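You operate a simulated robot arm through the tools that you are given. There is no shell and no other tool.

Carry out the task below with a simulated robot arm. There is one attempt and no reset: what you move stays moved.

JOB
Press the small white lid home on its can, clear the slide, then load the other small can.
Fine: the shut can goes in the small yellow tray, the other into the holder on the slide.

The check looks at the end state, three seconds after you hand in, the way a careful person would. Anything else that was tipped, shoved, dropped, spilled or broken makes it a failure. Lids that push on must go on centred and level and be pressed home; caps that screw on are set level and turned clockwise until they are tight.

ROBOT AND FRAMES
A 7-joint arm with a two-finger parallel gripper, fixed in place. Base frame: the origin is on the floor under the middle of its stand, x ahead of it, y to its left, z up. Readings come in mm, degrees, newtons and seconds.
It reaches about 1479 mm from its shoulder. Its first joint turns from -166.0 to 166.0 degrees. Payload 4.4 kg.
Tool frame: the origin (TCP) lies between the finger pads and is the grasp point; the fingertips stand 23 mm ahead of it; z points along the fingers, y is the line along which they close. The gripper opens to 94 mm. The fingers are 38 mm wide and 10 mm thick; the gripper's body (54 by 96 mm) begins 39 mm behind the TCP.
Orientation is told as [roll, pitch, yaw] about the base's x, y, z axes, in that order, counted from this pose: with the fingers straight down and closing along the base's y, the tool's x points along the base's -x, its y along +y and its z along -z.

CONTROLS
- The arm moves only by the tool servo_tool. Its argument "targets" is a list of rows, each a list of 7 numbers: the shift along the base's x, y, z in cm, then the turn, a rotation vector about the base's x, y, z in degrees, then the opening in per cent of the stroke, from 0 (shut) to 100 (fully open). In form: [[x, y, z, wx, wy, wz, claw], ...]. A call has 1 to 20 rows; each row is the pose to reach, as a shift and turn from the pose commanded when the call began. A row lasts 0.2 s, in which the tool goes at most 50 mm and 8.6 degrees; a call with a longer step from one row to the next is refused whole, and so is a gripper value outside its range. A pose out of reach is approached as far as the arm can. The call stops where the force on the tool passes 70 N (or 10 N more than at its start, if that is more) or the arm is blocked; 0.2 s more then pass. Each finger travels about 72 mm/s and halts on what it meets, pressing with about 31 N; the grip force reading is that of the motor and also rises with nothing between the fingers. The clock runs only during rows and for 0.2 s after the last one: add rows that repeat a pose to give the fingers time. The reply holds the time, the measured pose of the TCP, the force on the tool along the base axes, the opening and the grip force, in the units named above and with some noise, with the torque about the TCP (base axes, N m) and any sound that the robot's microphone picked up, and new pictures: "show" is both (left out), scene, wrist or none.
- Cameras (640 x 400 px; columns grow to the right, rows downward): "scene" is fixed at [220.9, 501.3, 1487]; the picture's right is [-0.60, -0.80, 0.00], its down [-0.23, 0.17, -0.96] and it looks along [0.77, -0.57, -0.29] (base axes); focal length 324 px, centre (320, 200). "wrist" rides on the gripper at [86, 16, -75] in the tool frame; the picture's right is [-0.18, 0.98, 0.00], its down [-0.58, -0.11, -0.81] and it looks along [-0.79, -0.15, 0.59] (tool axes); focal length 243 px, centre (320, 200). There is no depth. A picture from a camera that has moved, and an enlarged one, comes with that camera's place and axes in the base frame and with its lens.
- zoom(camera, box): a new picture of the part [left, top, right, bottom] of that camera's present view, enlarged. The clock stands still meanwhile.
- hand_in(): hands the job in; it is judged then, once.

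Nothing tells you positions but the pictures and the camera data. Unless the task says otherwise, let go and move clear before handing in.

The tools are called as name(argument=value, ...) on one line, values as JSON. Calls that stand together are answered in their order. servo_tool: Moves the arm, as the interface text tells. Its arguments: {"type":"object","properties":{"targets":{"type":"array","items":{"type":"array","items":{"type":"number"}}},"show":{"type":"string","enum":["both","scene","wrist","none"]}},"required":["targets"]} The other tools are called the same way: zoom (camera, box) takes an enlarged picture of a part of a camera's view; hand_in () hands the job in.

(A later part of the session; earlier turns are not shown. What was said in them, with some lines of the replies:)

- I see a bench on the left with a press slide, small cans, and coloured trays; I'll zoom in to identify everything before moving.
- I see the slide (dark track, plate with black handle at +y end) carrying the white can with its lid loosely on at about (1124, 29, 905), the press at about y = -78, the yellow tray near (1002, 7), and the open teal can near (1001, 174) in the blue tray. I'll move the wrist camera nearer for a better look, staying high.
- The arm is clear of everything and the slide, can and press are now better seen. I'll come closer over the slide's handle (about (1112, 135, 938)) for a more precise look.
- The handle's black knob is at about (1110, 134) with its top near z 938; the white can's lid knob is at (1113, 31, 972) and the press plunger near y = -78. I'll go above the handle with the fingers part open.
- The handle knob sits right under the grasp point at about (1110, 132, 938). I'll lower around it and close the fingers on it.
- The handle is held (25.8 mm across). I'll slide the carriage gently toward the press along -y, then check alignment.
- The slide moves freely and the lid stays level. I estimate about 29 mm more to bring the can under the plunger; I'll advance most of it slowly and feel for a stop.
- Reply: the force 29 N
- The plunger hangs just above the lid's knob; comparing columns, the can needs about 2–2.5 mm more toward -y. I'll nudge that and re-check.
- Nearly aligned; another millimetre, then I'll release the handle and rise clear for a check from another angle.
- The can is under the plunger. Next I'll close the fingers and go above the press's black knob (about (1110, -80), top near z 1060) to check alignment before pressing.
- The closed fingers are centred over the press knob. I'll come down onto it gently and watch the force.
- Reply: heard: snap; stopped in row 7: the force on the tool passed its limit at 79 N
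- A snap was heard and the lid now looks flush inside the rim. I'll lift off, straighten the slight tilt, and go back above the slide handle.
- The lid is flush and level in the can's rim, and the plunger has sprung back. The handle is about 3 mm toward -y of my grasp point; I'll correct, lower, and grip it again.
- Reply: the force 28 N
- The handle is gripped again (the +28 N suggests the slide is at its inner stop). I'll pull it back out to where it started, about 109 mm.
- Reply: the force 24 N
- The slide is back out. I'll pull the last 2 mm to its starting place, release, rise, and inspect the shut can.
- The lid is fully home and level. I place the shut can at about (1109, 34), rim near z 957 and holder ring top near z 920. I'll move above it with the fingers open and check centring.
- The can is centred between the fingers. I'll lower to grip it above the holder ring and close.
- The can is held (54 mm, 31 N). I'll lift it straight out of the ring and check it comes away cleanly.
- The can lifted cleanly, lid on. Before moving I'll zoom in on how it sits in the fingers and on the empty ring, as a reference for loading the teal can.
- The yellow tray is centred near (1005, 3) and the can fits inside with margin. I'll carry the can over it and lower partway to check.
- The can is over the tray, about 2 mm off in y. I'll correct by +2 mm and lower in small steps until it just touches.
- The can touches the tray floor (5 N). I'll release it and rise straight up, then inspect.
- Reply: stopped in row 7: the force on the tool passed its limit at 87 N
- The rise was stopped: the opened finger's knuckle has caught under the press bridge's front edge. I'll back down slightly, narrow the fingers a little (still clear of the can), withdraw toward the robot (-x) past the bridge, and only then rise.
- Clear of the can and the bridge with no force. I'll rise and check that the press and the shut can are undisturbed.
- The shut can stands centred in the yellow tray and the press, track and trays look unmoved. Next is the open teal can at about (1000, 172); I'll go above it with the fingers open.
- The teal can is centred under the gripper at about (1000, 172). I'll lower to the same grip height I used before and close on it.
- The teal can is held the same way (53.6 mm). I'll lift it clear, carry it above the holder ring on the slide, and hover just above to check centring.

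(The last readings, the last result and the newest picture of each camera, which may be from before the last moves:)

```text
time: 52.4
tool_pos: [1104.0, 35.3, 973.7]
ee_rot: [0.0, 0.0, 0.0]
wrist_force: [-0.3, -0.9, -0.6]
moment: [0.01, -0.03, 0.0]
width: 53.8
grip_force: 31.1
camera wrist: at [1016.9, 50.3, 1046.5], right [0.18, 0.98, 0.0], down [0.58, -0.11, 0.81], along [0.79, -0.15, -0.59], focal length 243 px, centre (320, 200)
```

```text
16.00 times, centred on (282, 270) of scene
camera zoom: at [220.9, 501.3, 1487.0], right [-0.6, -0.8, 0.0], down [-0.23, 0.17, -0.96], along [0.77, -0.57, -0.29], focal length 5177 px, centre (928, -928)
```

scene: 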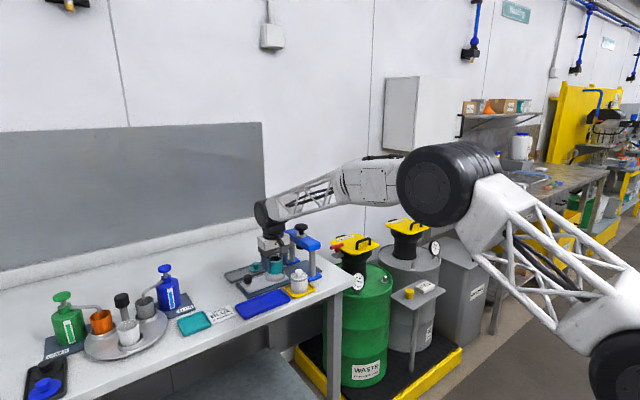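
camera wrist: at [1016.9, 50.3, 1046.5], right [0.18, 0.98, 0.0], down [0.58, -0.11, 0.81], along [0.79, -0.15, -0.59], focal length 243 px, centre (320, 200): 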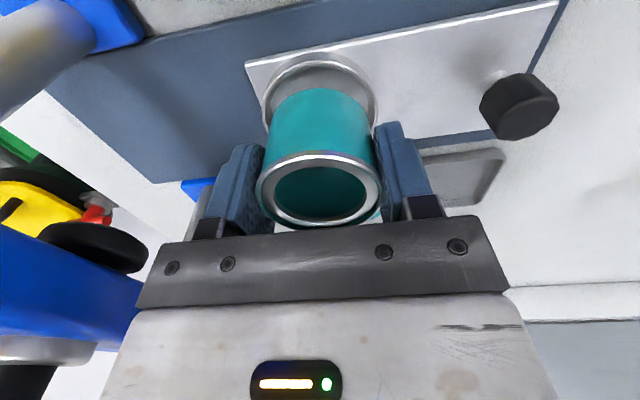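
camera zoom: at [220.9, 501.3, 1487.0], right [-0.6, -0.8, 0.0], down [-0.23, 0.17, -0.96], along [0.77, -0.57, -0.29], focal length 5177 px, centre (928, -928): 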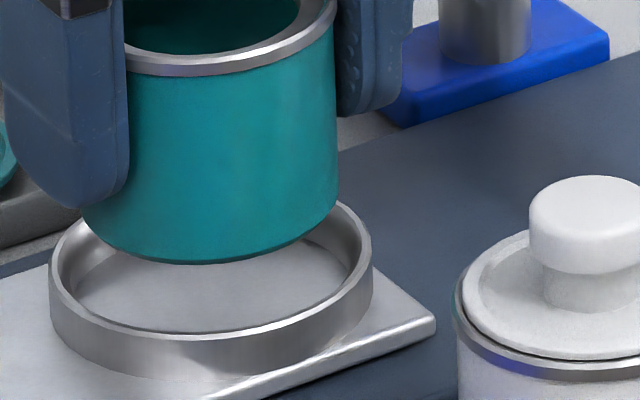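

The can hovers over the ring with about 4 mm clearance all round; a small shift of about +1.3 mm in x centres it. I'll lower it into the ring in stages, watching force.

servo_tool(targets=[[0.13, -0.04, -0.4, 0, 0, 0, 48], [0.13, -0.04, -0.9, 0, 0, 0, 48], [0.13, -0.04, -1.3, 0, 0, 0, 48], [0.13, -0.04, -1.6, 0, 0, 0, 48], [0.13, -0.04, -1.8, 0, 0, 0, 48], [0.13, -0.04, -1.8, 0, 0, 0, 48]], show="both")

zoom(camera="scene", box=[262, 255, 302, 285])

zoom(camera="wrist", box=[250, 40, 390, 140])

```text
time: 53.8
tool_pos: [1105.4, 34.5, 953.5]
ee_rot: [-0.1, -0.1, 0.0]
wrist_force: [-1.1, 0.2, -0.8]
moment: [0.02, -0.02, 0.02]
width: 54.0
grip_force: 30.5
camera wrist: at [1019.2, 49.1, 1027.4], right [0.18, 0.98, 0.0], down [0.58, -0.11, 0.81], along [0.79, -0.15, -0.59], focal length 243 px, centre (320, 200)
```

scene: 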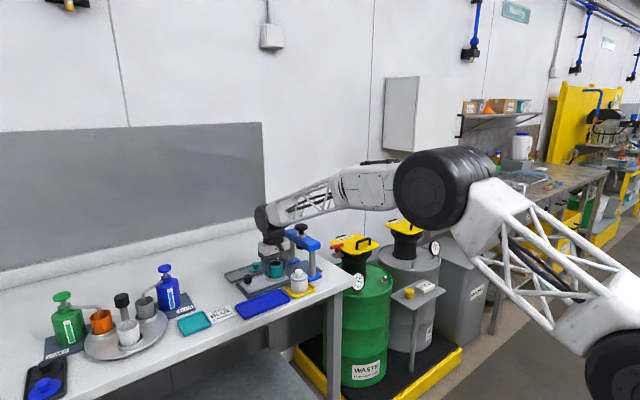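
wrist: 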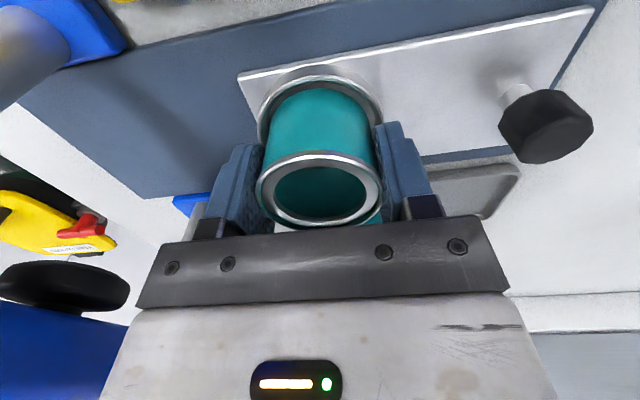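

```text
13.33 times, centred on (282, 270) of scene
camera zoom: at [220.9, 501.3, 1487.0], right [-0.6, -0.8, 0.0], down [-0.23, 0.17, -0.96], along [0.77, -0.57, -0.29], focal length 4314 px, centre (827, -733)
```

zoom: 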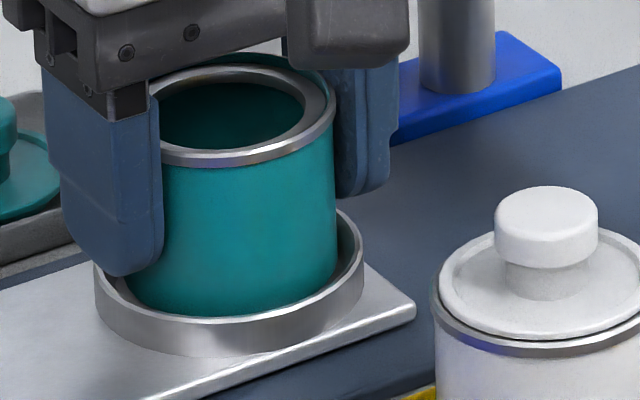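

```text
4.00 times, centred on (320, 90) of wrist
camera zoom: at [1019.2, 49.1, 1027.4], right [0.18, 0.98, 0.0], down [0.58, -0.11, 0.81], along [0.79, -0.15, -0.59], focal length 970 px, centre (320, 640)
```

zoom: 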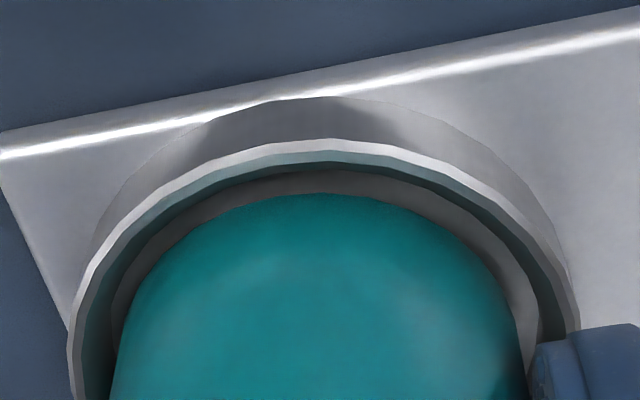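

The can's base is inside the ring with clearance and no side force. I'll lower the last few millimetres to contact.

servo_tool(targets=[[0, 0, -0.1, 0, 0, 0, 48], [0, 0, -0.2, 0, 0, 0, 48], [0, 0, -0.3, 0, 0, 0, 48], [0, 0, -0.3, 0, 0, 0, 48]], show="none")

```text
time: 54.8
tool_pos: [1105.4, 33.9, 950.9]
ee_rot: [0.0, -0.1, 0.1]
wrist_force: [0.3, 0.5, -0.3]
moment: [0.01, 0.0, -0.03]
width: 54.0
grip_force: 31.5
```

servo_tool(targets=[[0, 0, -0.1, 0, 0, 0, 48], [0, 0, -0.2, 0, 0, 0, 48], [0, 0, -0.2, 0, 0, 0, 48]], show="wrist")

zoom(camera="scene", box=[262, 255, 302, 285])

```text
time: 55.6
tool_pos: [1105.8, 34.3, 949.8]
ee_rot: [0.0, -0.1, 0.2]
wrist_force: [0.7, -2.0, 4.0]
moment: [-0.06, 0.04, -0.02]
width: 53.8
grip_force: 31.7
camera wrist: at [1018.5, 49.4, 1023.2], right [0.18, 0.98, 0.0], down [0.58, -0.11, 0.81], along [0.79, -0.15, -0.59], focal length 243 px, centre (320, 200)
```

wrist: 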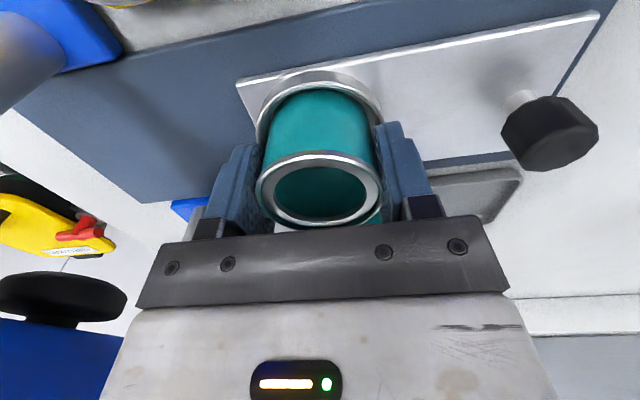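

```text
13.33 times, centred on (282, 270) of scene
camera zoom: at [220.9, 501.3, 1487.0], right [-0.6, -0.8, 0.0], down [-0.23, 0.17, -0.96], along [0.77, -0.57, -0.29], focal length 4314 px, centre (827, -733)
```

zoom: 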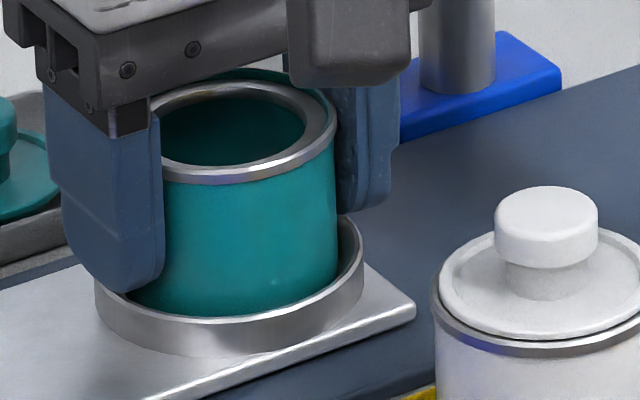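

The teal can has touched down in the holder (4 N, same height as before). I'll release it, rise straight up, and move clear.

servo_tool(targets=[[0, 0, 0, 0, 0, 0, 55], [0, 0, 0, 0, 0, 0, 65], [0, 0, 0, 0, 0, 0, 78], [0, 0, 0, 0, 0, 0, 80], [0, 0, 0.5, 0, 0, 0, 80], [0, 0, 1.5, 0, 0, 0, 80], [0, 0, 3, 0, 0, 0, 80], [0, 0, 5.5, 0, 0, 0, 80], [0, 0, 8.5, 0, 0, 0, 80], [0, 0, 12, 0, 0, 0, 80], [0, 0, 16, 0, 0, 0, 80], [0, 0, 16, 0, 0, 0, 80]], show="both")

zoom(camera="scene", box=[220, 225, 340, 320])

```text
time: 58.2
tool_pos: [1104.5, 33.6, 1109.9]
ee_rot: [0.0, -0.1, 0.1]
wrist_force: [0.8, 0.2, 0.1]
moment: [-0.01, -0.01, 0.03]
width: 75.0
grip_force: 0.0
camera wrist: at [1017.5, 49.2, 1183.7], right [0.18, 0.98, 0.0], down [0.58, -0.11, 0.81], along [0.79, -0.15, -0.59], focal length 243 px, centre (320, 200)
```

scene: 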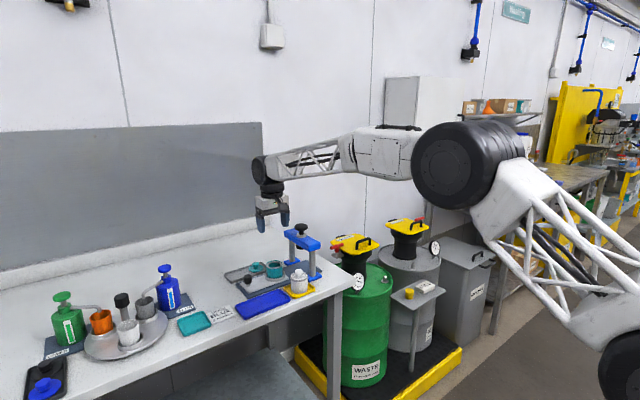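
wrist: 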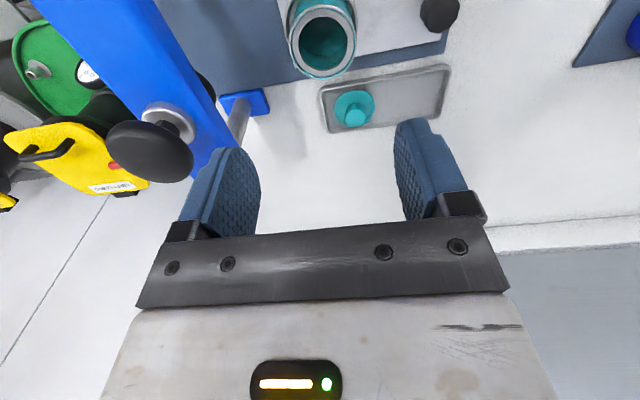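

```text
4.21 times, centred on (280, 272) of scene
camera zoom: at [220.9, 501.3, 1487.0], right [-0.6, -0.8, 0.0], down [-0.23, 0.17, -0.96], along [0.77, -0.57, -0.29], focal length 1362 px, centre (488, -105)
```

zoom: 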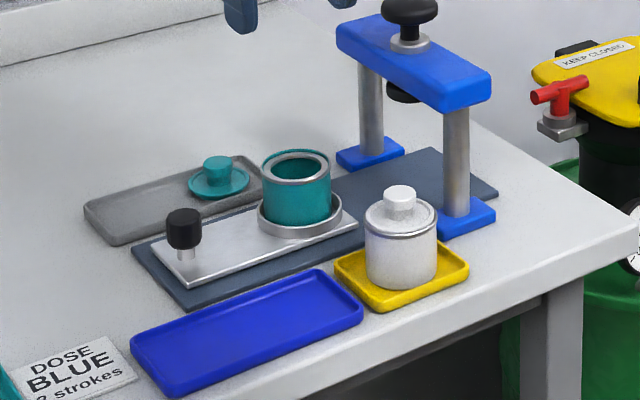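

Both cans look in place. I'll check them close-up for level and the lid being fully home, and back the arm further off.

zoom(camera="scene", box=[282, 262, 322, 300])

zoom(camera="scene", box=[258, 250, 308, 290])

servo_tool(targets=[[-2, 1, 3, 0, 0, 0, 80], [-5.5, 2, 6, 0, 0, 0, 80], [-9.5, 3, 8.5, 0, 0, 0, 80], [-13.5, 4, 11, 0, 0, 0, 80], [-17.5, 5, 13, 0, 0, 0, 80], [-21, 6, 15, 0, 0, 0, 80], [-21, 6, 15, 0, 0, 0, 80]], show="both")

```text
10.53 times, centred on (302, 281) of scene
camera zoom: at [220.9, 501.3, 1487.0], right [-0.6, -0.8, 0.0], down [-0.23, 0.17, -0.96], along [0.77, -0.57, -0.29], focal length 3406 px, centre (510, -653)
```

zoom: 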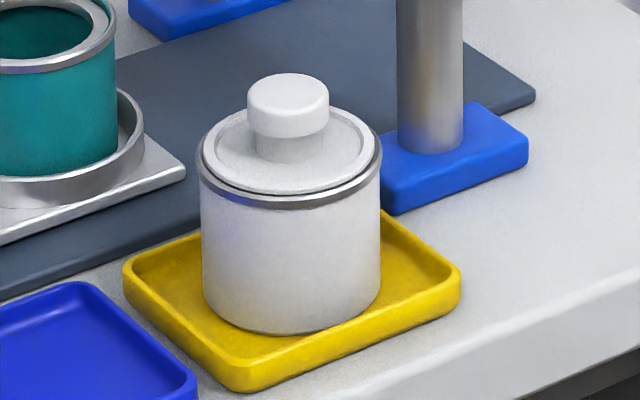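

```text
10.00 times, centred on (283, 270) of scene
camera zoom: at [220.9, 501.3, 1487.0], right [-0.6, -0.8, 0.0], down [-0.23, 0.17, -0.96], along [0.77, -0.57, -0.29], focal length 3236 px, centre (690, -500)
```

zoom: 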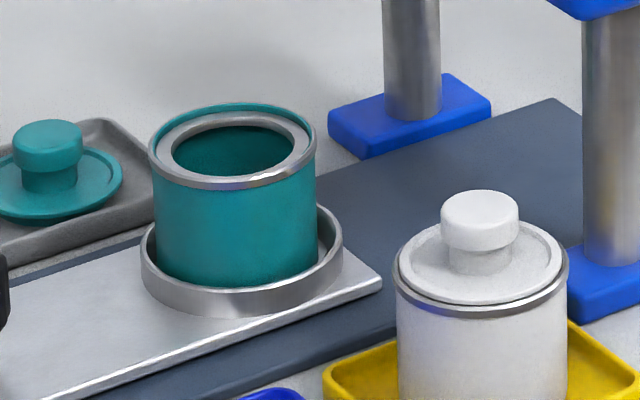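

```text
time: 59.8
tool_pos: [895.7, 95.7, 1258.4]
ee_rot: [-0.1, -0.1, 0.2]
wrist_force: [0.5, 0.8, -0.1]
moment: [0.01, 0.01, 0.01]
width: 75.3
grip_force: 0.1
camera wrist: at [809.3, 109.9, 1331.9], right [0.18, 0.98, 0.0], down [0.58, -0.11, 0.81], along [0.79, -0.15, -0.59], focal length 243 px, centre (320, 200)
```

scene: 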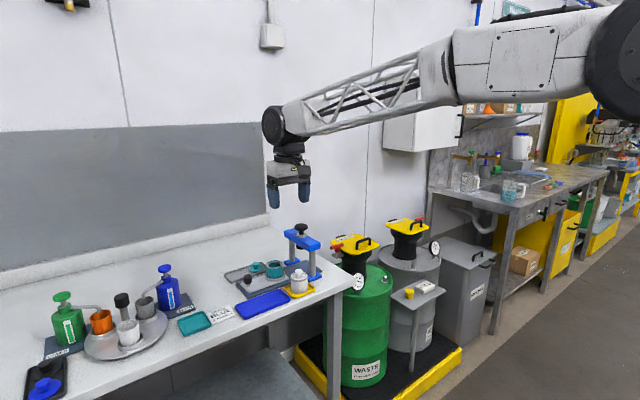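
wrist: 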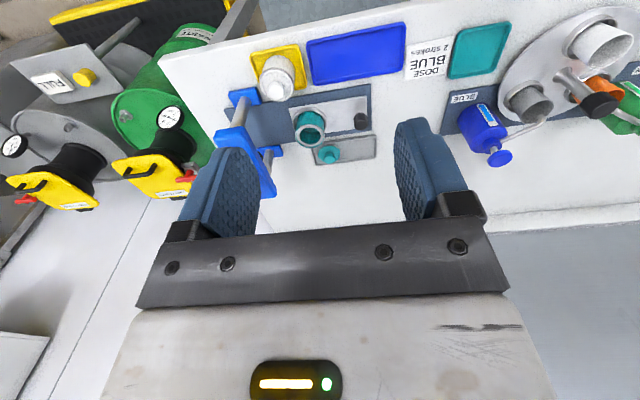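

zoom(camera="scene", box=[290, 266, 312, 282])

zoom(camera="wrist", box=[200, 30, 400, 180])

```text
16.00 times, centred on (301, 274) of scene
camera zoom: at [220.9, 501.3, 1487.0], right [-0.6, -0.8, 0.0], down [-0.23, 0.17, -0.96], along [0.77, -0.57, -0.29], focal length 5177 px, centre (624, -984)
```

zoom: 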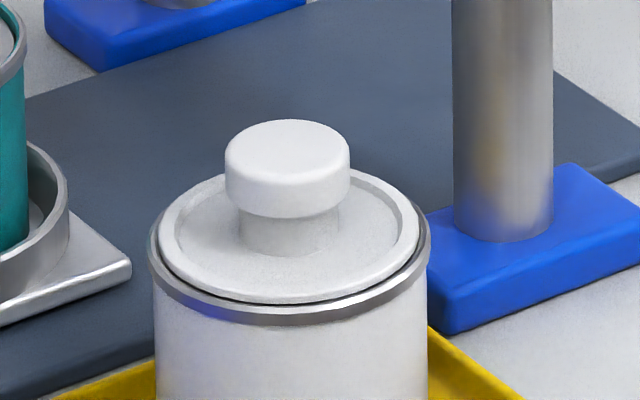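

```text
2.67 times, centred on (300, 105) of wrist
camera zoom: at [809.3, 109.9, 1331.9], right [0.18, 0.98, 0.0], down [0.58, -0.11, 0.81], along [0.79, -0.15, -0.59], focal length 647 px, centre (373, 453)
```

zoom: 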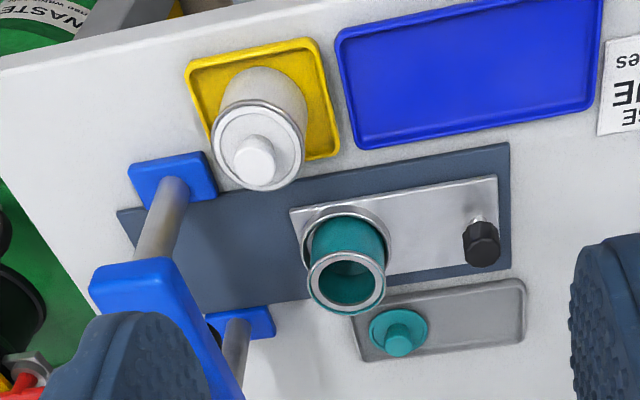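

The white lid is centred, level and flush on its can, and the can stands flat in the yellow tray. The teal can sits upright in the slide's holder. The press, trays and everything else are where they started, and the arm is clear, so I'm handing in.

hand_in()

```text
The job is handed in.
```

The job is handed in. I haven't seen the result of the check, but the final pictures showed everything in place:

- **White can:** I slid it under the press and pushed the lid down until it snapped. In the last close-up the lid was centred, level and flush. The can stands flat in the small yellow tray.
- **Slide:** I pulled it back out to its starting position.
- **Teal can:** it sits upright in the holder on the slide, without its lid. The teal lid is still on the grey tray.

**Contact with the press:** after I released the white can, one gripper finger caught under the front of the press bridge as the arm rose. The force reached 87 N before the move stopped. I backed out to the side and compared pictures: the press and trays had not moved, and the white can was still upright in its tray.
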